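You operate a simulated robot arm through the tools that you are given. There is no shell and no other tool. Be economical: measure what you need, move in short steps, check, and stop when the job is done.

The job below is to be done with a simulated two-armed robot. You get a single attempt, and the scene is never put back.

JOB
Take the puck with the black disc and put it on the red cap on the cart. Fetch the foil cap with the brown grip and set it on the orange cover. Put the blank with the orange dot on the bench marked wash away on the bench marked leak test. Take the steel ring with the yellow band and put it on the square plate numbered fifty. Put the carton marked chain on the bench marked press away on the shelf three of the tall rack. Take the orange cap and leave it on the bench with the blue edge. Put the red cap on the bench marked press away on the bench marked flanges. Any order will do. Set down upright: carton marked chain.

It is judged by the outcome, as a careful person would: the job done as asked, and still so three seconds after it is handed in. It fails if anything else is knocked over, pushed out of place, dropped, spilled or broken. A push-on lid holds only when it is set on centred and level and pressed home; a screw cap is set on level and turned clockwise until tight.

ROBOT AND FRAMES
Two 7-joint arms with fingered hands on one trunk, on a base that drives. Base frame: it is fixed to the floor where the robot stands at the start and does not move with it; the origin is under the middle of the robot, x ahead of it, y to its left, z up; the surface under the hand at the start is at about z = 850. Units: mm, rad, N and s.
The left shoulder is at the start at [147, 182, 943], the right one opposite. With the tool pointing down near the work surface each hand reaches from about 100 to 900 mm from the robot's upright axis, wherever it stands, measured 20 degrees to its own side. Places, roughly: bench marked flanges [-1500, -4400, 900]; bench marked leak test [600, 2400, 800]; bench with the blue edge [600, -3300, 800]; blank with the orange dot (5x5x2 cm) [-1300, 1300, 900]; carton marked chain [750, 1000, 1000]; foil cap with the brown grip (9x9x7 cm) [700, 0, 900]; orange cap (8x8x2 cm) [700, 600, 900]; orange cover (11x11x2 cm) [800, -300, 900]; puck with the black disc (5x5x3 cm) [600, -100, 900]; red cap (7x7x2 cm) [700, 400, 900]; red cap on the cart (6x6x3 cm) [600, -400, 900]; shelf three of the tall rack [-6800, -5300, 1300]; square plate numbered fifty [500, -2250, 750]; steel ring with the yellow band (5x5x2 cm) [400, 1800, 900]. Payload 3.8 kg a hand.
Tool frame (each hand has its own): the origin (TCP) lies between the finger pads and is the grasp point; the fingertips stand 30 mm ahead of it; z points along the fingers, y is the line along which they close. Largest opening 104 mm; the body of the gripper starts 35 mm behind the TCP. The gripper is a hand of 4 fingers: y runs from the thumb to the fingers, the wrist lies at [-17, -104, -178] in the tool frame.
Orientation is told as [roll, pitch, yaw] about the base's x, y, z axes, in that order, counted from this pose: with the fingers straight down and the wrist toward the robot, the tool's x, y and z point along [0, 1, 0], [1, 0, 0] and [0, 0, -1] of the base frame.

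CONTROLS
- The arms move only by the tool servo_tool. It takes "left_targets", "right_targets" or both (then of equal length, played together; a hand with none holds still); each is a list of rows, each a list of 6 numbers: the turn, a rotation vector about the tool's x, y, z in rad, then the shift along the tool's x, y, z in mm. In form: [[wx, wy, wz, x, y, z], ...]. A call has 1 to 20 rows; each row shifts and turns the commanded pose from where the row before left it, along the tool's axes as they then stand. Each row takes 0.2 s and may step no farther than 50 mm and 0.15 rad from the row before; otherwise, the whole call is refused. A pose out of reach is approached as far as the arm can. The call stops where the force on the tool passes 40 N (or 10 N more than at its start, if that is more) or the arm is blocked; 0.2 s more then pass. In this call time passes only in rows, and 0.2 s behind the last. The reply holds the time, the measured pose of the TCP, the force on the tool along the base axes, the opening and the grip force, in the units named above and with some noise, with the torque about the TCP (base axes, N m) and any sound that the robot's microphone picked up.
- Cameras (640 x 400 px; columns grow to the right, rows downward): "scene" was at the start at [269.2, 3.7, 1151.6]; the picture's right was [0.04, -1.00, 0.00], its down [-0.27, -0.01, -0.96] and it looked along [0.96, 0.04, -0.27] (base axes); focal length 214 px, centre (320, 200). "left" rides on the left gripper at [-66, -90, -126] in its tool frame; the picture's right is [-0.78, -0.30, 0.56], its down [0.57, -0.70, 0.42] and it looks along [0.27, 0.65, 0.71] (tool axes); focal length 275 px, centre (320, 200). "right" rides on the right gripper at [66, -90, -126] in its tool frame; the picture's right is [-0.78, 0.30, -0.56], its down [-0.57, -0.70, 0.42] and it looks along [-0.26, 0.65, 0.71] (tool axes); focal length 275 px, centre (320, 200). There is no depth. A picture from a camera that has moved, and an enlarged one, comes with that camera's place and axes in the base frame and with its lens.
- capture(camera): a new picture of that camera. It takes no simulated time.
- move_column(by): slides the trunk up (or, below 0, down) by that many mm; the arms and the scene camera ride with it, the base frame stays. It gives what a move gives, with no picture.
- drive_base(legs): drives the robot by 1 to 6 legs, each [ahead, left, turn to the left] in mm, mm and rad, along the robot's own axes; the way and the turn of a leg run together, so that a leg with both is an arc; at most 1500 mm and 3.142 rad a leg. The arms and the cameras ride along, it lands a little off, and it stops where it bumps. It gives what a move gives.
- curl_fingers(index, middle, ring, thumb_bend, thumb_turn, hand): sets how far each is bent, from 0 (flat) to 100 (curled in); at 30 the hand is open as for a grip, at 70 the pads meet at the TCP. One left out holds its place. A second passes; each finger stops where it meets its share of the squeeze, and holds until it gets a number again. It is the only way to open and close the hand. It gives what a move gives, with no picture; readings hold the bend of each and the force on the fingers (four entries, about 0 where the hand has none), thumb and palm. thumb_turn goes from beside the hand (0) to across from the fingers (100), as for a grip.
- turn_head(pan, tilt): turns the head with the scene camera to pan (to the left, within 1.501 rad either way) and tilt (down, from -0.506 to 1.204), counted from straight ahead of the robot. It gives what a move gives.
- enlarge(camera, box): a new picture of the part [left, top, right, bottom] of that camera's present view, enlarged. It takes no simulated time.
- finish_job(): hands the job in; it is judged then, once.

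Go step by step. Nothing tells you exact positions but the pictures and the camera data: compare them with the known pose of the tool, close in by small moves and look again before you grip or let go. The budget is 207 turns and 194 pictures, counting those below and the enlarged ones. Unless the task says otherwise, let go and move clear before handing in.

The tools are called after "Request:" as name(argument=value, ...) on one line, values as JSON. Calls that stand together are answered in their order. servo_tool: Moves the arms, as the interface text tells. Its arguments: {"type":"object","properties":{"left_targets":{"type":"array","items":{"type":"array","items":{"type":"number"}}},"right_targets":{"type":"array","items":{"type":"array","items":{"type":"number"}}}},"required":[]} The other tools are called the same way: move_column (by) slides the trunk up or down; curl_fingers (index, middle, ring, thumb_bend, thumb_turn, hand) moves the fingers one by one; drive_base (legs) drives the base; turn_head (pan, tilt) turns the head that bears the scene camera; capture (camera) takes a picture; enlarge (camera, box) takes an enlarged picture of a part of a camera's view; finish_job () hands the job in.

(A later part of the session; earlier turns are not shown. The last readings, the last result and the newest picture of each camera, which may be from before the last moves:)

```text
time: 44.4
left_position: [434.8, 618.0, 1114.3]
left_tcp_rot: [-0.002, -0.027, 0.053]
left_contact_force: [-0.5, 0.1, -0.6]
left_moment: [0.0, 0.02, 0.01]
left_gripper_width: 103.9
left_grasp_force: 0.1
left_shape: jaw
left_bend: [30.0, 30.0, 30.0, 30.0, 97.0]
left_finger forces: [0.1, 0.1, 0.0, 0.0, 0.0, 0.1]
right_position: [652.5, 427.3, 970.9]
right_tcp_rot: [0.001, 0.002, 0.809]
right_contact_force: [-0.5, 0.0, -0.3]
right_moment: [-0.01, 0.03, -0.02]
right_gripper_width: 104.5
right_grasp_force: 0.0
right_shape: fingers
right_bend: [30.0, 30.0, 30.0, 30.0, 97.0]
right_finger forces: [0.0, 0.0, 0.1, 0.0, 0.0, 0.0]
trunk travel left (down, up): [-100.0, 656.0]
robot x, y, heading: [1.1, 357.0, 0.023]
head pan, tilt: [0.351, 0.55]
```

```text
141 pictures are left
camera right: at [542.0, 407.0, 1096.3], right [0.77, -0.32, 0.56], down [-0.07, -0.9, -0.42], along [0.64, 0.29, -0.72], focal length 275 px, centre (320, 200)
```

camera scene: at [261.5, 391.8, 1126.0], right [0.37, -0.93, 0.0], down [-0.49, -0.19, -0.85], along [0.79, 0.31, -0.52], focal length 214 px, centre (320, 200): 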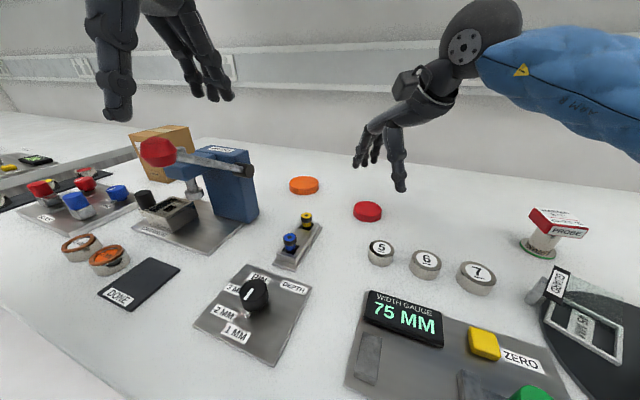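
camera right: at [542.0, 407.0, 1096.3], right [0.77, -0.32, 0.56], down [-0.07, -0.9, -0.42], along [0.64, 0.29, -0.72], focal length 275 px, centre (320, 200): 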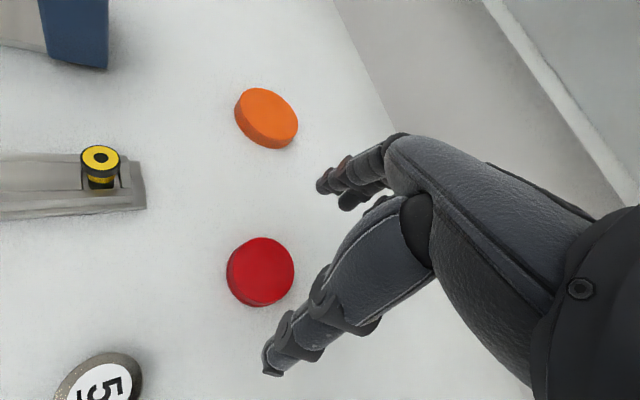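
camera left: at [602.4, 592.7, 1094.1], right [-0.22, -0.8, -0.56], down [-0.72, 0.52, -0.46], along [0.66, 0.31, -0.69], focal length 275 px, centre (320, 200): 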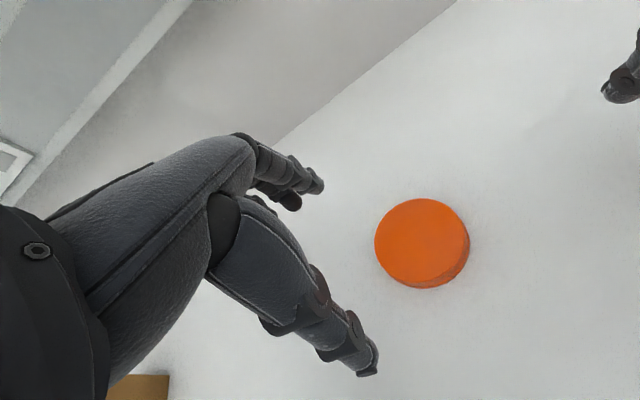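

The press, lever and carton look unmoved. The orange cap is at [708,612]; I'll move the right hand above it.

Request:
servo_tool(right_targets=[[0, 0, 0, 21.8, 43, 5], [0, 0, 0, 21.8, 43, 5], [0, 0, 0, 21.8, 43, 5], [0, 0, 0, 21.8, 43, 5]])

Request:
capture(camera="scene")

Request:
capture(camera="right")

```text
time: 45.4
left_position: [435.1, 618.6, 1114.9]
left_tcp_rot: [-0.004, -0.029, 0.052]
left_contact_force: [-0.5, 0.4, -0.3]
left_moment: [-0.04, 0.05, 0.0]
left_gripper_width: 103.7
left_grasp_force: 0.0
left_shape: jaw
left_bend: [30.0, 30.0, 30.0, 30.0, 97.0]
left_finger forces: [0.0, 0.0, 0.0, 0.0, 0.0, 0.0]
right_position: [678.2, 554.8, 949.2]
right_tcp_rot: [0.001, 0.0, 0.805]
right_contact_force: [-0.2, -1.0, -0.3]
right_moment: [0.04, -0.02, 0.01]
right_gripper_width: 104.2
right_grasp_force: 0.0
right_shape: fingers
right_bend: [30.0, 30.0, 30.0, 30.0, 97.0]
right_finger forces: [0.0, 0.1, 0.0, 0.0, 0.1, 0.0]
right hand out of reach, approached as far as the arm can: row 3, 4
trunk travel left (down, up): [-100.0, 656.0]
robot x, y, heading: [2.1, 355.1, 0.021]
head pan, tilt: [0.351, 0.55]
```

```text
140 pictures are left
camera scene: at [261.5, 392.3, 1125.9], right [0.37, -0.93, 0.0], down [-0.49, -0.19, -0.85], along [0.79, 0.31, -0.52], focal length 214 px, centre (320, 200)
```

scene: 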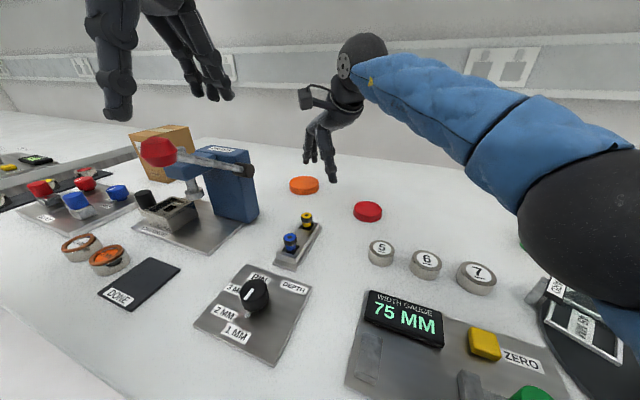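

```text
139 pictures are left
camera right: at [569.0, 536.7, 1075.7], right [0.76, -0.32, 0.56], down [-0.07, -0.9, -0.42], along [0.64, 0.28, -0.71], focal length 275 px, centre (320, 200)
```

right: 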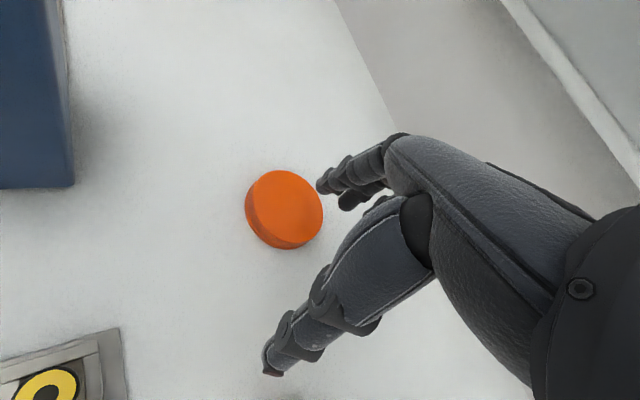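

Out of the right arm's reach from here. I'll pull the right hand back, then turn and shift the base slightly left so its shoulder gets closer, which also draws the left arm away from the press.

Request:
servo_tool(right_targets=[[0, 0, 0, -12, -41, -9], [0, 0, 0, -12, -41, -9], [0, 0, 0, -12, -41, -9], [0, 0, 0, -12, -41, -9], [0, 0, 0, -12, -41, -9], [0, 0, 0, -12, -41, -9]], left_targets=[[0, 0, 0, 0, -15, -10], [0, 0, 0, 0, -15, -10], [0, 0, 0, 0, -15, -10], [0, 0, 0, 0, -15, -10], [0, 0, 0, 0, -15, -10], [0, 0, 0, 0, -15, -10]])

Request:
drive_base(legs=[[0, 50, 0.25]])

Request:
turn_head(pan=0.2, tilt=0.55)

Request:
capture(camera="scene")

```text
time: 46.8
left_position: [369.3, 601.3, 1144.3]
left_tcp_rot: [-0.004, -0.028, 0.051]
left_contact_force: [0.1, -0.2, -0.3]
left_moment: [0.01, 0.0, -0.01]
left_gripper_width: 103.9
left_grasp_force: 0.0
left_shape: jaw
left_bend: [30.0, 30.0, 30.0, 30.0, 97.0]
left_finger forces: [0.0, 0.0, 0.0, 0.0, 0.1, 0.0]
left hand out of reach, approached as far as the arm can: row 4, 5, 6
right_position: [564.2, 326.1, 1003.2]
right_tcp_rot: [0.001, 0.001, 0.806]
right_contact_force: [-0.1, 0.1, 0.2]
right_moment: [0.04, -0.03, 0.02]
right_gripper_width: 104.5
right_grasp_force: 0.1
right_shape: fingers
right_bend: [30.0, 30.0, 30.0, 30.0, 97.0]
right_finger forces: [0.0, 0.1, 0.0, 0.1, 0.0, 0.0]
trunk travel left (down, up): [-100.0, 656.0]
robot x, y, heading: [1.9, 354.2, 0.025]
head pan, tilt: [0.351, 0.55]
```

```text
time: 48.0
left_position: [289.0, 736.2, 1144.1]
left_tcp_rot: [-0.004, -0.029, 0.302]
left_contact_force: [-0.3, 0.3, 0.0]
left_moment: [0.02, -0.01, 0.02]
left_gripper_width: 103.8
left_grasp_force: 0.0
left_shape: jaw
left_bend: [30.0, 30.0, 30.0, 30.0, 97.0]
left_finger forces: [0.1, 0.1, 0.0, 0.0, 0.0, 0.1]
right_position: [547.1, 518.5, 1001.9]
right_tcp_rot: [0.0, 0.002, 1.058]
right_contact_force: [-0.6, -0.2, -0.4]
right_moment: [0.03, 0.01, -0.01]
right_gripper_width: 104.5
right_grasp_force: 0.1
right_shape: fingers
right_bend: [30.0, 30.0, 30.0, 30.0, 97.0]
right_finger forces: [0.0, 0.0, 0.0, 0.0, 0.0, 0.0]
trunk travel left (down, up): [-100.0, 656.0]
robot x, y, heading: [-5.6, 403.0, 0.278]
head pan, tilt: [0.351, 0.55]
```

```text
time: 48.7
left_position: [288.1, 736.7, 1143.8]
left_tcp_rot: [-0.005, -0.027, 0.304]
left_contact_force: [0.0, -0.4, -0.5]
left_moment: [-0.01, -0.02, 0.0]
left_gripper_width: 104.0
left_grasp_force: 0.1
left_shape: jaw
left_bend: [30.0, 30.0, 30.0, 30.0, 97.0]
left_finger forces: [0.0, 0.1, 0.0, 0.0, 0.0, 0.0]
right_position: [547.4, 516.8, 1001.9]
right_tcp_rot: [0.001, 0.002, 1.059]
right_contact_force: [-0.3, 0.2, -0.3]
right_moment: [-0.01, -0.03, -0.02]
right_gripper_width: 104.7
right_grasp_force: 0.1
right_shape: fingers
right_bend: [30.0, 30.0, 30.0, 30.0, 97.0]
right_finger forces: [0.1, 0.0, 0.0, 0.0, 0.0, 0.0]
trunk travel left (down, up): [-100.0, 656.0]
robot x, y, heading: [-7.3, 406.1, 0.282]
head pan, tilt: [0.201, 0.55]
```

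```text
138 pictures are left
camera scene: at [244.4, 493.6, 1125.7], right [0.46, -0.89, 0.0], down [-0.46, -0.24, -0.85], along [0.76, 0.39, -0.52], focal length 214 px, centre (320, 200)
```

scene: 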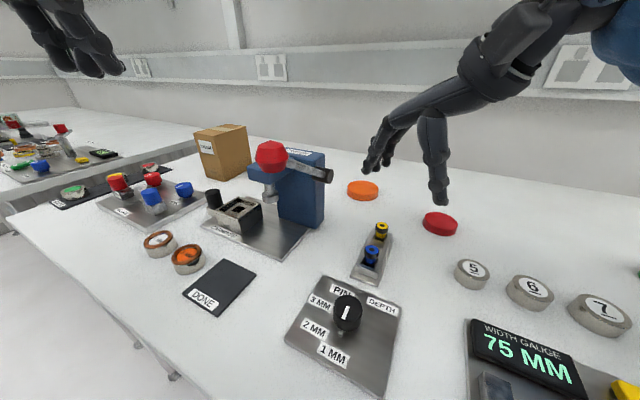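

The way is clear. I'll move the right hand above the orange cap.

Request:
servo_tool(right_targets=[[0, 0, 0, -23.4, 40.5, 10], [0, 0, 0, -23.4, 40.5, 10], [0, 0, 0, -23.4, 40.5, 10], [0, 0, 0, -23.4, 40.5, 10]])

Request:
enlarge(camera="scene", box=[260, 100, 480, 240])

Request:
capture(camera="right")

```text
time: 49.7
left_position: [289.6, 735.6, 1144.3]
left_tcp_rot: [-0.004, -0.029, 0.302]
left_contact_force: [-0.4, 0.0, -0.4]
left_moment: [0.04, 0.0, -0.01]
left_gripper_width: 103.7
left_grasp_force: 0.0
left_shape: jaw
left_bend: [30.0, 30.0, 30.0, 30.0, 97.0]
left_finger forces: [0.1, 0.0, 0.0, 0.0, 0.0, 0.0]
right_position: [668.0, 588.0, 973.4]
right_tcp_rot: [0.0, 0.001, 1.061]
right_contact_force: [-0.8, 0.4, 0.6]
right_moment: [-0.04, 0.02, 0.03]
right_gripper_width: 104.4
right_grasp_force: 0.1
right_shape: fingers
right_bend: [30.0, 30.0, 30.0, 30.0, 97.0]
right_finger forces: [0.1, 0.1, 0.1, 0.1, 0.0, 0.0]
right hand out of reach, approached as far as the arm can: row 4
trunk travel left (down, up): [-100.0, 656.0]
robot x, y, heading: [-4.9, 404.4, 0.276]
head pan, tilt: [0.201, 0.55]
```

```text
2.86 times, centred on (370, 170) of scene
camera zoom: at [244.3, 493.4, 1125.8], right [0.46, -0.89, 0.0], down [-0.46, -0.24, -0.85], along [0.76, 0.39, -0.52], focal length 613 px, centre (177, 286)
```

zoom: 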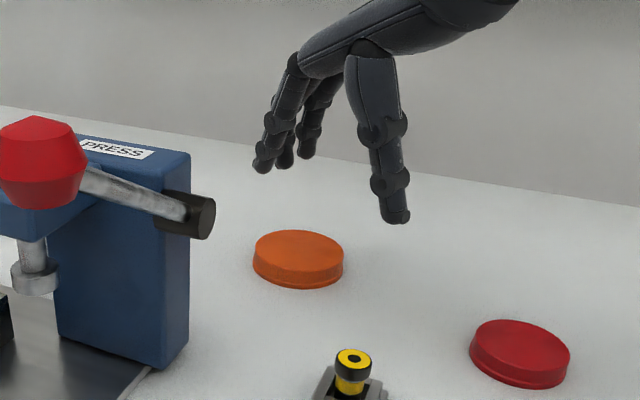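

```text
136 pictures are left
camera right: at [567.1, 543.1, 1098.2], right [0.82, -0.12, 0.56], down [0.15, -0.89, -0.42], along [0.55, 0.43, -0.72], focal length 275 px, centre (320, 200)
```

right: 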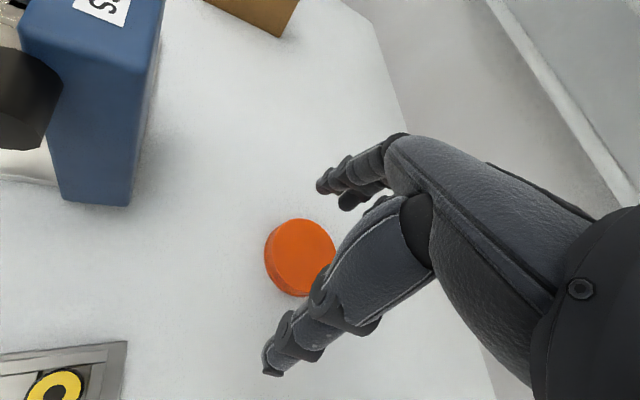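

Just short of reach; I'll shift the base 60 mm further left with the hand pulled back a little.

Request:
servo_tool(right_targets=[[0, 0, 0, 0, -40, -10]])

Request:
drive_base(legs=[[20, 60, 0]])

Request:
capture(camera="right")

```text
time: 50.1
left_position: [288.8, 735.5, 1144.7]
left_tcp_rot: [-0.004, -0.028, 0.302]
left_contact_force: [0.1, 0.4, 0.3]
left_moment: [-0.03, 0.0, 0.01]
left_gripper_width: 103.7
left_grasp_force: 0.1
left_shape: jaw
left_bend: [30.0, 30.0, 30.0, 30.0, 97.0]
left_finger forces: [0.1, 0.0, 0.1, 0.1, 0.0, 0.0]
right_position: [648.2, 555.2, 984.7]
right_tcp_rot: [0.0, 0.002, 1.06]
right_contact_force: [-0.1, -0.2, 0.6]
right_moment: [0.02, 0.05, 0.0]
right_gripper_width: 104.5
right_grasp_force: 0.0
right_shape: fingers
right_bend: [30.0, 30.0, 30.0, 30.0, 97.0]
right_finger forces: [0.1, 0.0, 0.0, 0.0, 0.0, 0.1]
trunk travel left (down, up): [-100.0, 656.0]
robot x, y, heading: [-6.0, 410.0, 0.275]
head pan, tilt: [0.201, 0.55]
```

```text
time: 51.1
left_position: [292.8, 801.5, 1144.6]
left_tcp_rot: [-0.004, -0.028, 0.304]
left_contact_force: [-0.2, 0.6, -0.5]
left_moment: [-0.02, -0.01, -0.01]
left_gripper_width: 103.9
left_grasp_force: 0.1
left_shape: jaw
left_bend: [30.0, 30.0, 30.0, 30.0, 97.0]
left_finger forces: [0.0, 0.0, 0.0, 0.1, 0.0, 0.1]
right_position: [652.0, 621.2, 983.5]
right_tcp_rot: [0.003, 0.004, 1.059]
right_contact_force: [-0.3, 0.4, 0.4]
right_moment: [-0.01, -0.02, -0.02]
right_gripper_width: 104.5
right_grasp_force: 0.0
right_shape: fingers
right_bend: [30.0, 30.0, 30.0, 30.0, 97.0]
right_finger forces: [0.0, 0.0, 0.1, 0.0, 0.0, 0.0]
trunk travel left (down, up): [-100.0, 656.0]
robot x, y, heading: [-1.2, 471.4, 0.271]
head pan, tilt: [0.201, 0.55]
```

```text
135 pictures are left
camera right: at [549.2, 575.0, 1109.5], right [0.82, -0.12, 0.56], down [0.16, -0.89, -0.42], along [0.55, 0.43, -0.72], focal length 275 px, centre (320, 200)
```

right: 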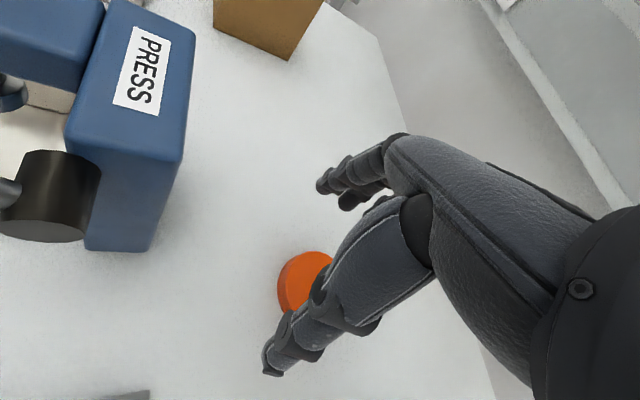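

The press column ends at x≈566, well clear. I'll go over the cap at [710,614] and descend to z≈918.

Request:
servo_tool(right_targets=[[0, 0, 0, -27, 11, 0], [0, 0, 0, -27, 11, 20], [0, 0, 0, 0, 0, 45]])

Request:
enlarge(camera="scene", box=[260, 100, 480, 240])

Request:
capture(camera="right")

```text
time: 51.9
left_position: [292.3, 800.3, 1144.0]
left_tcp_rot: [-0.005, -0.026, 0.304]
left_contact_force: [0.2, -0.7, -0.2]
left_moment: [0.02, 0.04, -0.02]
left_gripper_width: 103.9
left_grasp_force: 0.0
left_shape: jaw
left_bend: [30.0, 30.0, 30.0, 30.0, 97.0]
left_finger forces: [0.1, 0.0, 0.0, 0.1, 0.1, 0.0]
right_position: [678.8, 614.7, 938.5]
right_tcp_rot: [0.002, 0.003, 1.061]
right_contact_force: [-0.7, -0.6, -0.4]
right_moment: [0.01, 0.01, -0.02]
right_gripper_width: 104.5
right_grasp_force: 0.0
right_shape: fingers
right_bend: [30.0, 30.0, 30.0, 30.0, 97.0]
right_finger forces: [0.1, 0.0, 0.0, 0.0, 0.0, 0.0]
right hand out of reach, approached as far as the arm can: row 2
trunk travel left (down, up): [-100.0, 656.0]
robot x, y, heading: [-1.8, 470.3, 0.28]
head pan, tilt: [0.201, 0.55]
```

```text
2.86 times, centred on (370, 170) of scene
camera zoom: at [248.3, 557.6, 1125.4], right [0.46, -0.89, 0.0], down [-0.46, -0.24, -0.85], along [0.76, 0.39, -0.52], focal length 613 px, centre (177, 286)
```

zoom: 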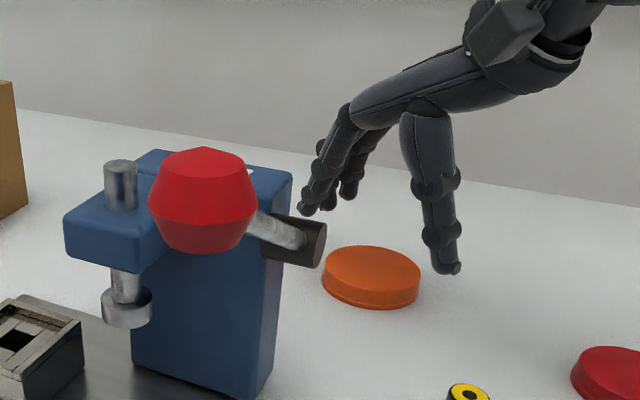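

```text
133 pictures are left
camera right: at [577.9, 569.5, 1065.7], right [0.82, -0.12, 0.55], down [0.16, -0.89, -0.42], along [0.55, 0.44, -0.72], focal length 275 px, centre (320, 200)
```

right: 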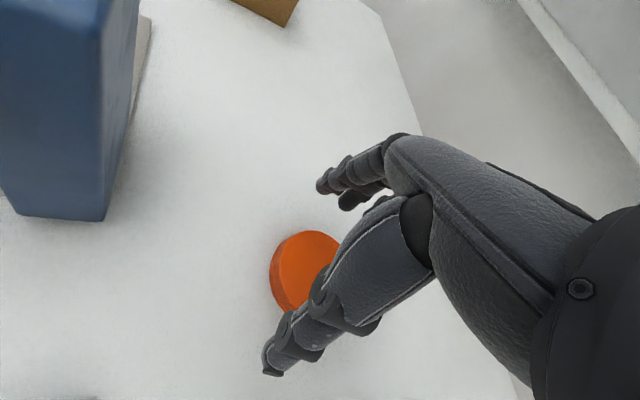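

I'll reduce the yaw to about 0.55 so the wrist comes back within reach, then move over the cap.

Request:
servo_tool(right_targets=[[0, 0, 0.128, 0, 0, 0], [0, 0, 0.128, 0, 0, 0], [0, 0, 0.128, 0, 0, 0], [0, 0, 0.128, 0, 0, 0], [0, 0, 0, -17, 26, 5]])

Request:
enlarge(camera="scene", box=[260, 100, 480, 240])

Request:
capture(camera="right")

```text
time: 53.1
left_position: [292.0, 800.0, 1143.9]
left_tcp_rot: [-0.005, -0.03, 0.304]
left_contact_force: [-0.4, -0.1, -0.9]
left_moment: [-0.02, 0.02, -0.02]
left_gripper_width: 103.9
left_grasp_force: 0.1
left_shape: jaw
left_bend: [30.0, 30.0, 30.0, 30.0, 97.0]
left_finger forces: [0.0, 0.0, 0.0, 0.0, 0.1, 0.1]
right_position: [711.6, 616.1, 933.1]
right_tcp_rot: [-0.001, 0.005, 0.544]
right_contact_force: [-0.1, 0.5, 1.1]
right_moment: [0.04, 0.0, 0.0]
right_gripper_width: 104.3
right_grasp_force: 0.0
right_shape: fingers
right_bend: [30.0, 30.0, 30.0, 30.0, 97.0]
right_finger forces: [0.0, 0.0, 0.0, 0.1, 0.0, 0.1]
trunk travel left (down, up): [-100.0, 656.0]
robot x, y, heading: [-0.3, 469.5, 0.274]
head pan, tilt: [0.201, 0.55]
```

```text
2.86 times, centred on (370, 170) of scene
camera zoom: at [247.9, 557.7, 1125.5], right [0.46, -0.89, 0.0], down [-0.46, -0.24, -0.85], along [0.76, 0.39, -0.52], focal length 613 px, centre (177, 286)
```

zoom: 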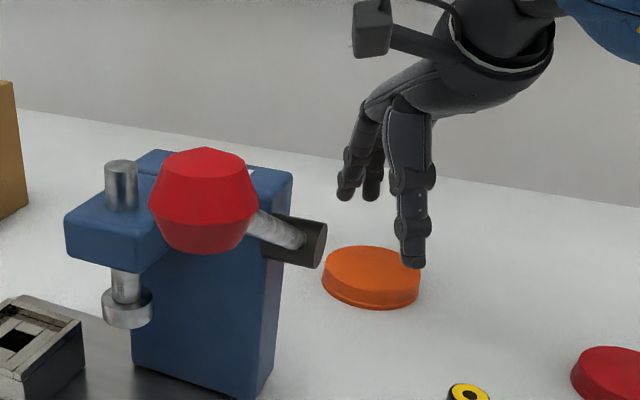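

```text
131 pictures are left
camera right: at [600.5, 625.7, 1059.7], right [0.66, -0.51, 0.56], down [-0.3, -0.85, -0.42], along [0.69, 0.11, -0.72], focal length 275 px, centre (320, 200)
```

right: 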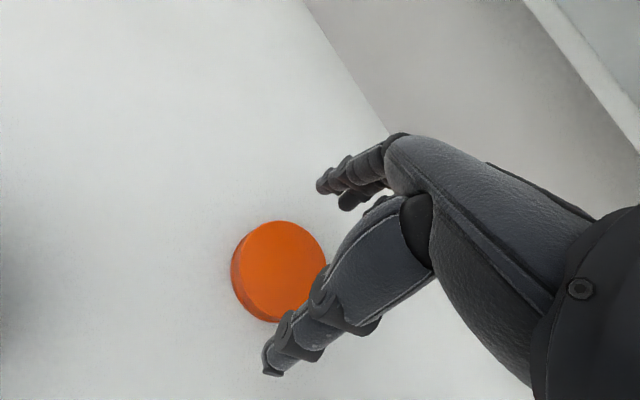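

The cap is at [713,618]. I'll descend and grip.

Request:
servo_tool(right_targets=[[0, 0, 0, 1, 2.3, 24], [0, 0, 0, 0, 0, 20], [0, 0, 0, 0, 0, 5]])

Request:
curl_fingers(hand="right", index=60, middle=60, ring=60, thumb_bend=60)

Request:
enlarge(camera="scene", box=[260, 100, 480, 240])

Request:
capture(camera="right")

```text
time: 53.9
left_position: [292.5, 799.7, 1144.5]
left_tcp_rot: [-0.005, -0.027, 0.304]
left_contact_force: [1.1, -0.6, 0.2]
left_moment: [0.01, 0.01, 0.01]
left_gripper_width: 103.7
left_grasp_force: 0.0
left_shape: jaw
left_bend: [30.0, 30.0, 30.0, 30.0, 97.0]
left_finger forces: [0.0, 0.0, 0.1, 0.0, 0.1, 0.0]
right_position: [712.4, 616.7, 885.7]
right_tcp_rot: [0.0, 0.002, 0.548]
right_contact_force: [-0.4, 0.3, -0.4]
right_moment: [0.01, -0.01, 0.02]
right_gripper_width: 104.4
right_grasp_force: 0.0
right_shape: fingers
right_bend: [30.0, 30.0, 30.0, 30.0, 97.0]
right_finger forces: [0.1, 0.1, 0.0, 0.0, 0.1, 0.0]
trunk travel left (down, up): [-100.0, 656.0]
robot x, y, heading: [-1.2, 467.4, 0.278]
head pan, tilt: [0.201, 0.55]
```

```text
time: 54.9
left_position: [291.6, 801.1, 1144.0]
left_tcp_rot: [-0.005, -0.028, 0.303]
left_contact_force: [-0.4, 0.4, -0.2]
left_moment: [0.05, -0.01, 0.01]
left_gripper_width: 104.0
left_grasp_force: 0.0
left_shape: jaw
left_bend: [30.0, 30.0, 30.0, 30.0, 97.0]
left_finger forces: [0.0, 0.0, 0.0, 0.0, 0.0, 0.1]
right_position: [712.0, 617.4, 885.7]
right_tcp_rot: [0.0, 0.002, 0.548]
right_contact_force: [0.9, 0.4, 5.3]
right_moment: [0.11, -0.22, 0.04]
right_gripper_width: 73.6
right_grasp_force: 21.7
right_shape: fingers
right_bend: [50.0, 51.0, 56.0, 40.0, 95.0]
right_finger forces: [8.3, 12.9, 4.0, 0.0, 18.2, 0.0]
trunk travel left (down, up): [-100.0, 656.0]
robot x, y, heading: [-1.8, 467.6, 0.276]
head pan, tilt: [0.201, 0.55]
```

```text
2.86 times, centred on (370, 170) of scene
camera zoom: at [247.1, 557.7, 1125.9], right [0.46, -0.89, 0.0], down [-0.46, -0.24, -0.85], along [0.76, 0.39, -0.52], focal length 613 px, centre (177, 286)
```

zoom: 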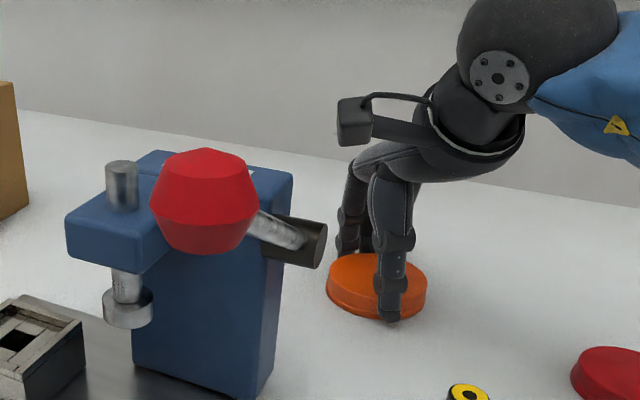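

```text
129 pictures are left
camera right: at [601.2, 627.4, 1011.9], right [0.66, -0.51, 0.56], down [-0.3, -0.85, -0.42], along [0.69, 0.11, -0.71], focal length 275 px, centre (320, 200)
```

right: 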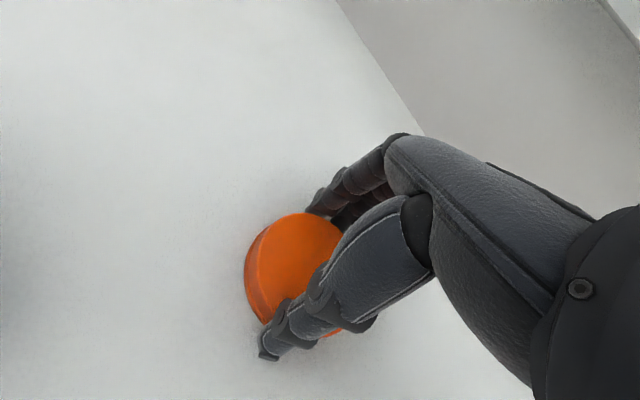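

Gripped with three fingers. I'll lift and check.

Request:
servo_tool(right_targets=[[0, 0, 0, 0, 0, -20], [0, 0, 0, 0, 0, -40]])

Request:
enlarge(camera="scene", box=[260, 80, 480, 220])

```text
time: 55.5
left_position: [291.1, 799.3, 1144.4]
left_tcp_rot: [-0.006, -0.027, 0.305]
left_contact_force: [0.8, -0.4, -0.2]
left_moment: [0.02, 0.0, 0.02]
left_gripper_width: 103.5
left_grasp_force: 0.1
left_shape: jaw
left_bend: [30.0, 30.0, 30.0, 30.0, 97.0]
left_finger forces: [0.1, 0.1, 0.0, 0.0, 0.0, 0.1]
right_position: [711.0, 617.1, 946.6]
right_tcp_rot: [0.0, 0.003, 0.549]
right_contact_force: [0.5, 0.3, -0.5]
right_moment: [-0.01, -0.01, -0.03]
right_gripper_width: 73.9
right_grasp_force: 19.6
right_shape: fingers
right_bend: [50.0, 51.0, 57.0, 40.0, 95.0]
right_finger forces: [8.0, 9.0, 3.7, 0.0, 18.4, 0.1]
trunk travel left (down, up): [-100.0, 656.0]
robot x, y, heading: [-0.1, 467.8, 0.278]
head pan, tilt: [0.201, 0.55]
```

```text
2.86 times, centred on (370, 150) of scene
camera zoom: at [247.0, 557.7, 1125.9], right [0.46, -0.89, 0.0], down [-0.46, -0.24, -0.85], along [0.76, 0.39, -0.52], focal length 613 px, centre (177, 343)
```

zoom: 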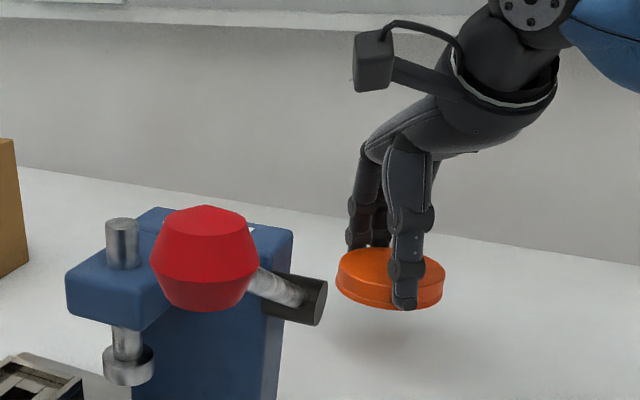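

The cap is held level. I'll raise and retract it, then drive right to y≈100 and straighten up.

Request:
servo_tool(right_targets=[[0, 0, 0, -5, -20, -25], [0, 0, 0, -15, -34, -20], [0, 0, 0, -15, -34, -15], [0, 0, 0, -15, -34, -15], [0, 0, 0, -15, -34, -15], [0, 0, 0, -15, -34, -10], [0, 0, 0, -15, -34, -10]])

Request:
drive_base(legs=[[-100, -356, 0], [0, 0, -0.275]])

Request:
turn_head(pan=0.4, tilt=0.55)

Request:
capture(camera="scene")

```text
time: 57.1
left_position: [292.7, 800.3, 1145.0]
left_tcp_rot: [-0.003, -0.029, 0.303]
left_contact_force: [1.1, -0.2, -0.3]
left_moment: [-0.02, 0.04, 0.01]
left_gripper_width: 103.8
left_grasp_force: 0.1
left_shape: jaw
left_bend: [30.0, 30.0, 30.0, 30.0, 97.0]
left_finger forces: [0.0, 0.1, 0.0, 0.0, 0.0, 0.1]
right_position: [570.7, 418.1, 1056.1]
right_tcp_rot: [0.0, 0.003, 0.546]
right_contact_force: [-0.4, -0.1, 0.2]
right_moment: [-0.03, 0.01, 0.01]
right_gripper_width: 73.8
right_grasp_force: 19.9
right_shape: fingers
right_bend: [50.0, 51.0, 57.0, 40.0, 95.0]
right_finger forces: [8.1, 8.9, 3.8, 0.0, 18.4, 0.1]
trunk travel left (down, up): [-100.0, 656.0]
robot x, y, heading: [-1.0, 467.7, 0.278]
head pan, tilt: [0.201, 0.55]
```

```text
time: 60.4
left_position: [371.8, 337.6, 1146.1]
left_tcp_rot: [-0.003, -0.028, 0.027]
left_contact_force: [0.1, -0.4, -0.1]
left_moment: [-0.01, -0.02, 0.0]
left_gripper_width: 103.8
left_grasp_force: 0.1
left_shape: jaw
left_bend: [30.0, 30.0, 30.0, 30.0, 97.0]
left_finger forces: [0.1, 0.0, 0.0, 0.0, 0.1, 0.1]
right_position: [536.8, -104.9, 1054.8]
right_tcp_rot: [-0.001, 0.002, 0.27]
right_contact_force: [-0.4, -0.3, -0.9]
right_moment: [0.02, 0.01, 0.02]
right_gripper_width: 73.5
right_grasp_force: 19.5
right_shape: fingers
right_bend: [50.0, 51.0, 57.0, 40.0, 95.0]
right_finger forces: [8.0, 8.9, 3.8, 0.0, 18.5, 0.0]
trunk travel left (down, up): [-100.0, 656.0]
robot x, y, heading: [-4.7, 97.9, -0.001]
head pan, tilt: [0.201, 0.55]
```

```text
time: 61.1
left_position: [371.5, 338.7, 1143.6]
left_tcp_rot: [-0.006, -0.028, 0.025]
left_contact_force: [-0.2, 0.0, 0.0]
left_moment: [0.0, 0.03, -0.05]
left_gripper_width: 104.0
left_grasp_force: 0.1
left_shape: jaw
left_bend: [30.0, 30.0, 30.0, 30.0, 97.0]
left_finger forces: [0.1, 0.0, 0.0, 0.1, 0.0, 0.0]
right_position: [536.6, -104.2, 1055.3]
right_tcp_rot: [0.002, 0.004, 0.27]
right_contact_force: [0.5, 0.3, -0.6]
right_moment: [0.01, -0.02, 0.0]
right_gripper_width: 73.7
right_grasp_force: 18.9
right_shape: fingers
right_bend: [50.0, 51.0, 57.0, 40.0, 95.0]
right_finger forces: [7.9, 8.9, 3.7, 0.1, 18.5, 0.0]
trunk travel left (down, up): [-100.0, 656.0]
robot x, y, heading: [-2.8, 100.7, -0.001]
head pan, tilt: [0.4, 0.55]
```

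```text
127 pictures are left
camera scene: at [257.6, 134.6, 1125.7], right [0.39, -0.92, 0.0], down [-0.48, -0.2, -0.85], along [0.79, 0.33, -0.52], focal length 214 px, centre (320, 200)
```

scene: 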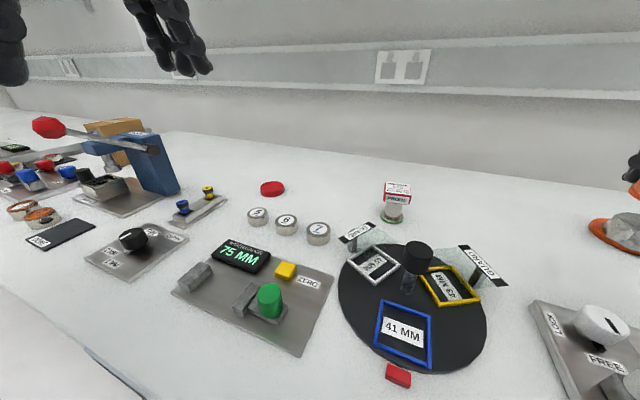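

The red cap is in view. I'll bring the left hand above it at [652,439], also levelling its small tilt.

Request:
servo_tool(left_targets=[[0.028, 0, 0.025, 0, 0, 0], [0, 0, 0, 12.5, 40, 10], [0, 0, 0, 12.5, 40, 15], [0, 0, 0, 12.5, 40, 20], [0, 0, 0, 12.5, 35, 30], [0, 0, 0, 12.5, 35, 30], [0, 0, 0, 12.5, 30, 30], [0, 0, 0, 12.5, 30, 32], [0, 0, 0, 12.5, 30, 35]])

Request:
capture(camera="scene")

Request:
capture(camera="left")

```text
time: 63.1
left_position: [653.8, 438.1, 940.7]
left_tcp_rot: [-0.003, 0.0, -0.001]
left_contact_force: [0.6, -0.4, -0.8]
left_moment: [0.03, 0.0, -0.01]
left_gripper_width: 103.9
left_grasp_force: 0.1
left_shape: jaw
left_bend: [30.0, 30.0, 30.0, 30.0, 97.0]
left_finger forces: [0.0, 0.0, 0.0, 0.0, 0.0, 0.0]
right_position: [535.2, -104.7, 1055.0]
right_tcp_rot: [0.0, 0.004, 0.271]
right_contact_force: [0.2, 0.6, -0.8]
right_moment: [-0.01, -0.04, -0.04]
right_gripper_width: 73.6
right_grasp_force: 19.4
right_shape: fingers
right_bend: [50.0, 51.0, 57.0, 40.0, 95.0]
right_finger forces: [7.9, 9.0, 3.6, 0.1, 18.4, 0.0]
trunk travel left (down, up): [-100.0, 656.0]
robot x, y, heading: [0.1, 96.5, -0.001]
head pan, tilt: [0.4, 0.55]
```

```text
126 pictures are left
camera scene: at [257.5, 134.7, 1125.8], right [0.39, -0.92, 0.0], down [-0.48, -0.2, -0.85], along [0.79, 0.33, -0.52], focal length 214 px, centre (320, 200)
```

scene: 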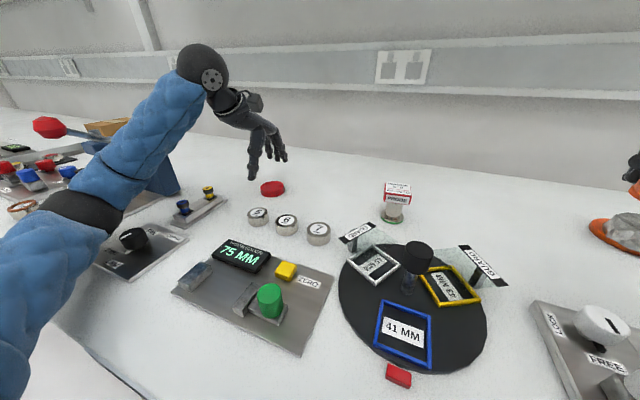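

```text
125 pictures are left
camera left: at [562.8, 372.3, 1066.3], right [-0.3, -0.78, -0.55], down [-0.7, 0.57, -0.43], along [0.65, 0.26, -0.71], focal length 275 px, centre (320, 200)
```

left: 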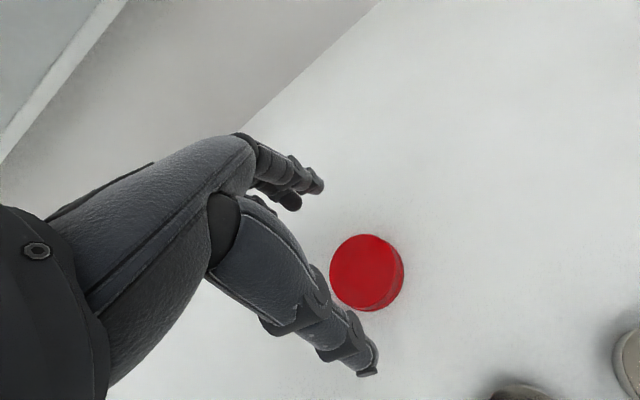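

The red cap is at [655,435.5]. I'll descend and grip it.

Request:
servo_tool(left_targets=[[0, 0, 0, -2.5, 2, 25], [0, 0, 0, 0, 0, 25], [0, 0, 0, 0, 0, 5.5]])

Request:
curl_fingers(hand="left", index=60, middle=60, ring=60, thumb_bend=60)

Request:
servo_tool(left_targets=[[0, 0, 0, 0, 0, -15], [0, 0, 0, 0, 0, -25]])

Request:
capture(camera="left")

Request:
enlarge(camera="scene", box=[200, 90, 360, 230])

```text
time: 64.1
left_position: [652.0, 432.4, 973.3]
left_tcp_rot: [0.008, -0.168, 0.007]
left_contact_force: [0.1, -0.5, 0.5]
left_moment: [0.0, -0.02, 0.01]
left_gripper_width: 104.0
left_grasp_force: 0.1
left_shape: jaw
left_bend: [30.0, 30.0, 30.0, 30.0, 97.0]
left_finger forces: [0.1, 0.0, 0.1, 0.1, 0.1, 0.0]
right_position: [531.2, -113.0, 1054.6]
right_tcp_rot: [0.009, -0.003, 0.269]
right_contact_force: [0.2, -1.1, -0.6]
right_moment: [-0.02, -0.04, 0.02]
right_gripper_width: 73.7
right_grasp_force: 19.8
right_shape: fingers
right_bend: [50.0, 51.0, 57.0, 40.0, 95.0]
right_finger forces: [7.9, 8.9, 3.7, 0.0, 18.3, 0.0]
trunk travel left (down, up): [-100.0, 656.0]
robot x, y, heading: [-1.5, 101.0, -0.002]
head pan, tilt: [0.4, 0.55]
stopped in row 3 (left hand): the arm was blocked; the commanded pose is now the measured one
```

```text
time: 65.1
left_position: [652.4, 431.1, 971.6]
left_tcp_rot: [0.007, -0.164, 0.004]
left_contact_force: [0.2, 0.0, -0.1]
left_moment: [0.02, 0.0, -0.03]
left_gripper_width: 28.2
left_grasp_force: 0.1
left_shape: fingers
left_bend: [60.0, 60.0, 60.0, 60.0, 97.0]
left_finger forces: [0.0, 0.1, 0.1, 0.0, 0.0, 0.0]
right_position: [530.4, -112.6, 1056.6]
right_tcp_rot: [0.007, -0.005, 0.27]
right_contact_force: [-0.7, -0.4, 0.4]
right_moment: [0.03, 0.03, -0.02]
right_gripper_width: 73.7
right_grasp_force: 19.6
right_shape: fingers
right_bend: [50.0, 51.0, 57.0, 40.0, 95.0]
right_finger forces: [7.8, 8.8, 3.7, 0.1, 18.4, 0.0]
trunk travel left (down, up): [-100.0, 656.0]
robot x, y, heading: [-2.4, 97.7, -0.002]
head pan, tilt: [0.4, 0.55]
```

```text
time: 65.7
left_position: [652.0, 442.3, 994.1]
left_tcp_rot: [-0.005, -0.141, 0.005]
left_contact_force: [-1.1, 1.8, -0.4]
left_moment: [-0.17, -0.13, -0.06]
left_gripper_width: 28.3
left_grasp_force: 0.0
left_shape: fingers
left_bend: [60.0, 60.0, 60.0, 60.0, 97.0]
left_finger forces: [0.0, 0.1, 0.0, 0.0, 0.0, 0.0]
right_position: [535.8, -100.7, 1055.2]
right_tcp_rot: [-0.002, 0.004, 0.271]
right_contact_force: [0.2, 0.4, 0.5]
right_moment: [0.0, -0.03, 0.02]
right_gripper_width: 73.6
right_grasp_force: 20.4
right_shape: fingers
right_bend: [50.0, 51.0, 57.0, 40.0, 95.0]
right_finger forces: [8.0, 9.0, 3.7, 0.1, 18.4, 0.0]
trunk travel left (down, up): [-100.0, 656.0]
robot x, y, heading: [1.2, 102.7, -0.003]
head pan, tilt: [0.4, 0.55]
```

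```text
124 pictures are left
camera left: at [544.7, 375.5, 1105.9], right [-0.21, -0.78, -0.59], down [-0.64, 0.57, -0.52], along [0.74, 0.27, -0.62], focal length 275 px, centre (320, 200)
```

left: 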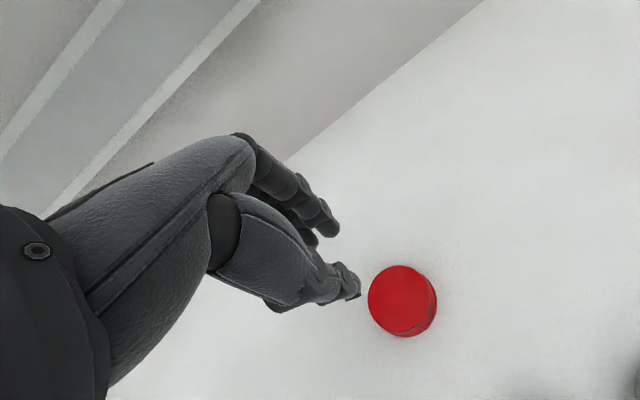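

```text
2.86 times, centred on (280, 160) of scene
camera zoom: at [256.8, 137.9, 1124.6], right [0.39, -0.92, 0.0], down [-0.48, -0.2, -0.85], along [0.79, 0.33, -0.52], focal length 613 px, centre (434, 314)
```

zoom: 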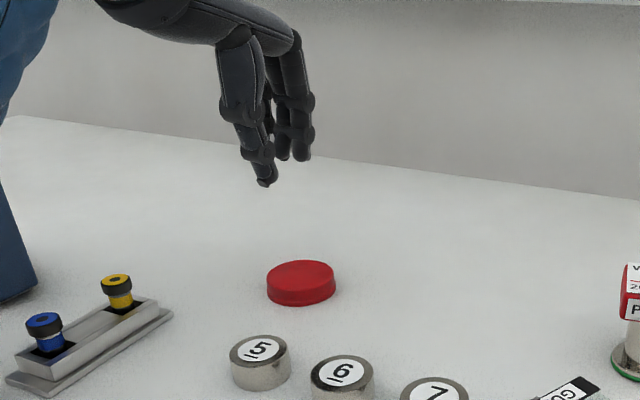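

Blocked again: the left elbow seems to hang low over the bench near the knob panel. I'll look before moving.

Request:
capture(camera="scene")

Request:
enlarge(camera="scene", box=[0, 100, 240, 300])

```text
122 pictures are left
camera scene: at [256.8, 137.9, 1124.6], right [0.39, -0.92, 0.0], down [-0.48, -0.2, -0.85], along [0.79, 0.33, -0.52], focal length 214 px, centre (320, 200)
```

scene: 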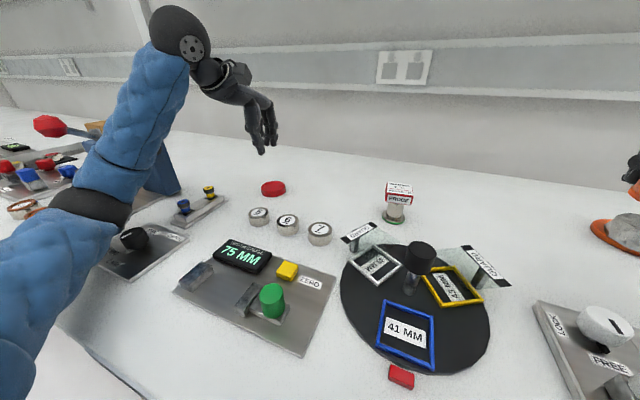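

```text
2.00 times, centred on (120, 200) of scene
camera zoom: at [256.8, 137.9, 1124.6], right [0.39, -0.92, 0.0], down [-0.48, -0.2, -0.85], along [0.79, 0.33, -0.52], focal length 429 px, centre (720, 200)
```

zoom: 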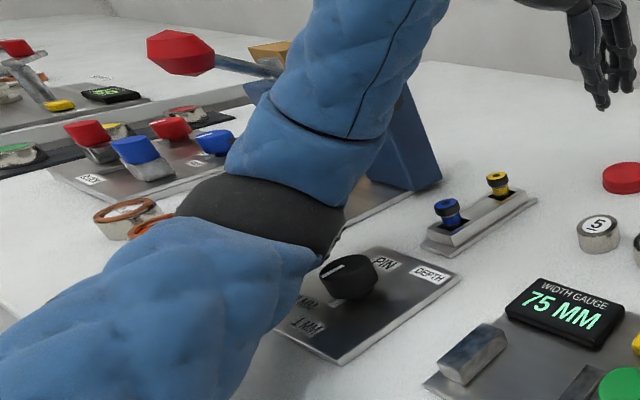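

The knob seems unturned. Raising the trunk will lift the elbows clear, so I'll go up 150 mm with everything riding along.

Request:
move_column(by=150)

Request:
capture(camera="scene")

```text
time: 67.5
left_position: [651.8, 440.1, 1147.2]
left_tcp_rot: [-0.005, -0.143, 0.004]
left_contact_force: [0.0, -0.7, -0.3]
left_moment: [-0.01, 0.01, 0.0]
left_gripper_width: 28.2
left_grasp_force: 0.2
left_shape: fingers
left_bend: [60.0, 60.0, 60.0, 60.0, 97.0]
left_finger forces: [0.0, 0.0, 0.0, 0.1, 0.0, 0.1]
right_position: [538.0, -104.3, 1204.3]
right_tcp_rot: [0.001, 0.004, 0.269]
right_contact_force: [-0.4, -0.7, -0.9]
right_moment: [-0.02, 0.01, -0.01]
right_gripper_width: 73.7
right_grasp_force: 19.5
right_shape: fingers
right_bend: [50.0, 51.0, 57.0, 40.0, 95.0]
right_finger forces: [7.9, 8.9, 3.8, 0.0, 18.4, 0.0]
trunk travel left (down, up): [-250.0, 506.0]
robot x, y, heading: [-0.4, 102.4, 0.0]
head pan, tilt: [0.4, 0.55]
```

```text
120 pictures are left
camera scene: at [177.9, 135.6, 1282.3], right [0.39, -0.92, 0.0], down [-0.48, -0.2, -0.85], along [0.79, 0.33, -0.52], focal length 214 px, centre (320, 200)
```

scene: 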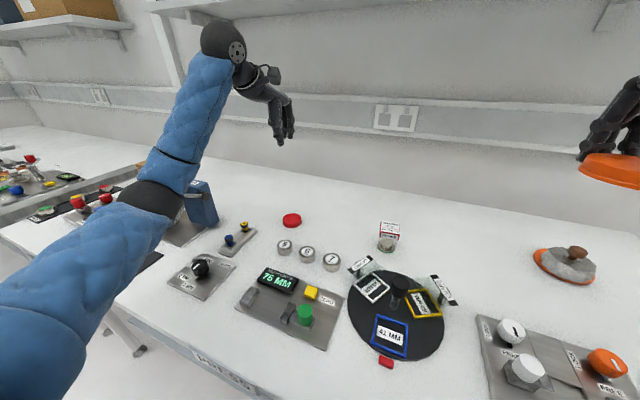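

Clear. I'll open the left hand, level it and go down above the red cap again.

Request:
curl_fingers(hand="left", index=30, middle=30, ring=30, thumb_bend=30)

Request:
servo_tool(left_targets=[[0.142, 0, 0, 0, 0, 0], [0, 0, 0, -2, 2, 40], [0, 0, 0, -2, 2, 40], [0, 0, 0, 0, 0, 40], [0, 0, 0, 0, 0, 40], [0, 0, 0, 0, 0, 40]])

Request:
capture(camera="scene")

Request:
capture(camera="left")

```text
time: 68.5
left_position: [651.2, 439.4, 1147.6]
left_tcp_rot: [-0.004, -0.145, 0.006]
left_contact_force: [-0.1, -0.2, 0.1]
left_moment: [0.02, 0.01, 0.04]
left_gripper_width: 104.2
left_grasp_force: 0.0
left_shape: fingers
left_bend: [30.0, 30.0, 30.0, 30.0, 97.0]
left_finger forces: [0.0, 0.1, 0.0, 0.0, 0.0, 0.0]
right_position: [537.0, -103.4, 1205.3]
right_tcp_rot: [0.0, 0.003, 0.269]
right_contact_force: [0.5, 0.3, 0.9]
right_moment: [0.02, 0.01, 0.01]
right_gripper_width: 73.9
right_grasp_force: 19.3
right_shape: fingers
right_bend: [50.0, 51.0, 57.0, 40.0, 95.0]
right_finger forces: [7.8, 8.9, 3.9, 0.0, 18.5, 0.0]
trunk travel left (down, up): [-250.0, 506.0]
robot x, y, heading: [-2.2, 104.2, -0.001]
head pan, tilt: [0.4, 0.55]
```

```text
time: 69.9
left_position: [656.5, 436.7, 947.7]
left_tcp_rot: [-0.003, -0.003, 0.005]
left_contact_force: [0.3, -0.6, -0.4]
left_moment: [-0.01, 0.02, -0.02]
left_gripper_width: 104.1
left_grasp_force: 0.0
left_shape: fingers
left_bend: [30.0, 30.0, 30.0, 30.0, 97.0]
left_finger forces: [0.0, 0.1, 0.1, 0.1, 0.1, 0.0]
right_position: [537.0, -103.1, 1204.7]
right_tcp_rot: [-0.001, 0.003, 0.269]
right_contact_force: [-0.3, -0.8, 0.3]
right_moment: [0.01, -0.02, -0.01]
right_gripper_width: 73.6
right_grasp_force: 19.3
right_shape: fingers
right_bend: [50.0, 51.0, 57.0, 40.0, 95.0]
right_finger forces: [7.9, 8.8, 3.8, 0.0, 18.3, 0.1]
trunk travel left (down, up): [-250.0, 506.0]
robot x, y, heading: [1.0, 101.8, 0.001]
head pan, tilt: [0.4, 0.55]
```

```text
119 pictures are left
camera scene: at [177.5, 135.8, 1282.5], right [0.39, -0.92, 0.0], down [-0.48, -0.2, -0.85], along [0.79, 0.33, -0.52], focal length 214 px, centre (320, 200)
```

scene: 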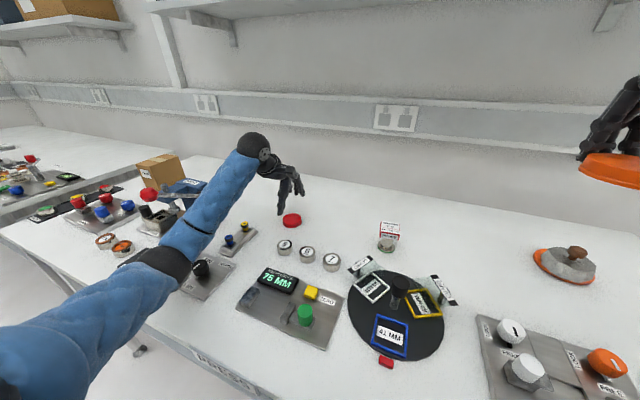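

```text
118 pictures are left
camera left: at [566.6, 370.0, 1074.1], right [-0.29, -0.78, -0.56], down [-0.7, 0.57, -0.43], along [0.65, 0.27, -0.71], focal length 275 px, centre (320, 200)
```

left: 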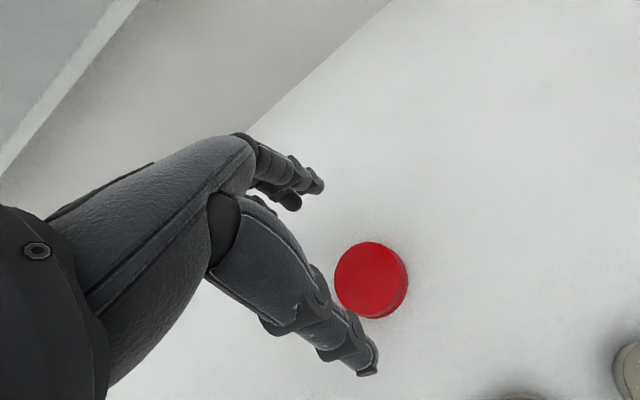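

The elbow is now well up. I'll descend onto the red cap and grip.

Request:
servo_tool(left_targets=[[0, 0, 0, -2.5, -1.5, 25], [0, 0, 0, 0, 0, 25], [0, 0, 0, 0, 0, 12]])

Request:
curl_fingers(hand="left", index=62, middle=62, ring=62, thumb_bend=62)

Request:
capture(camera="left")

```text
time: 70.7
left_position: [655.7, 431.9, 886.4]
left_tcp_rot: [-0.001, -0.006, 0.005]
left_contact_force: [-0.8, -1.1, -0.3]
left_moment: [-0.01, 0.02, -0.02]
left_gripper_width: 104.1
left_grasp_force: 0.1
left_shape: fingers
left_bend: [30.0, 30.0, 30.0, 30.0, 97.0]
left_finger forces: [0.0, 0.0, 0.0, 0.0, 0.1, 0.1]
right_position: [537.4, -104.0, 1205.3]
right_tcp_rot: [0.0, 0.004, 0.269]
right_contact_force: [-0.7, -0.4, -0.3]
right_moment: [0.0, -0.01, 0.0]
right_gripper_width: 73.7
right_grasp_force: 19.4
right_shape: fingers
right_bend: [50.0, 51.0, 57.0, 40.0, 95.0]
right_finger forces: [7.9, 8.9, 3.8, 0.0, 18.4, 0.1]
trunk travel left (down, up): [-250.0, 506.0]
robot x, y, heading: [-3.1, 102.3, -0.0]
head pan, tilt: [0.4, 0.55]
```

```text
time: 71.7
left_position: [655.4, 432.0, 887.2]
left_tcp_rot: [-0.003, -0.001, 0.005]
left_contact_force: [0.2, 0.1, 1.0]
left_moment: [0.04, -0.02, -0.02]
left_gripper_width: 53.7
left_grasp_force: 15.4
left_shape: fingers
left_bend: [54.0, 54.0, 60.0, 49.0, 95.0]
left_finger forces: [5.8, 8.0, 1.1, 0.0, 14.4, 0.0]
right_position: [536.2, -103.6, 1205.5]
right_tcp_rot: [0.0, 0.003, 0.268]
right_contact_force: [0.3, 0.6, -0.2]
right_moment: [0.02, 0.0, -0.02]
right_gripper_width: 73.8
right_grasp_force: 20.0
right_shape: fingers
right_bend: [50.0, 51.0, 57.0, 40.0, 95.0]
right_finger forces: [7.9, 8.8, 3.8, 0.0, 18.4, 0.0]
trunk travel left (down, up): [-250.0, 506.0]
robot x, y, heading: [-0.1, 101.8, -0.003]
head pan, tilt: [0.4, 0.55]
```

```text
117 pictures are left
camera left: at [566.0, 365.2, 1012.7], right [-0.29, -0.78, -0.56], down [-0.7, 0.57, -0.43], along [0.65, 0.27, -0.71], focal length 275 px, centre (320, 200)
```

left: 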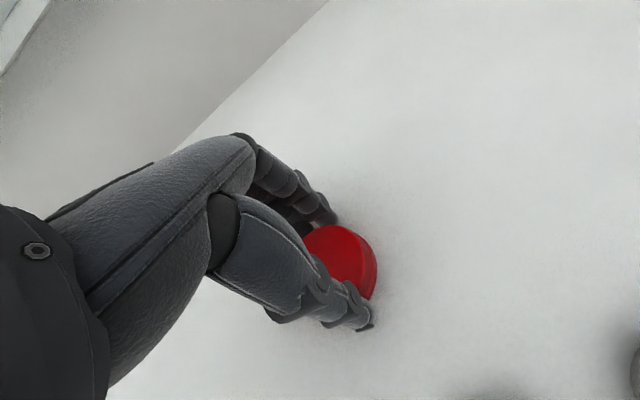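

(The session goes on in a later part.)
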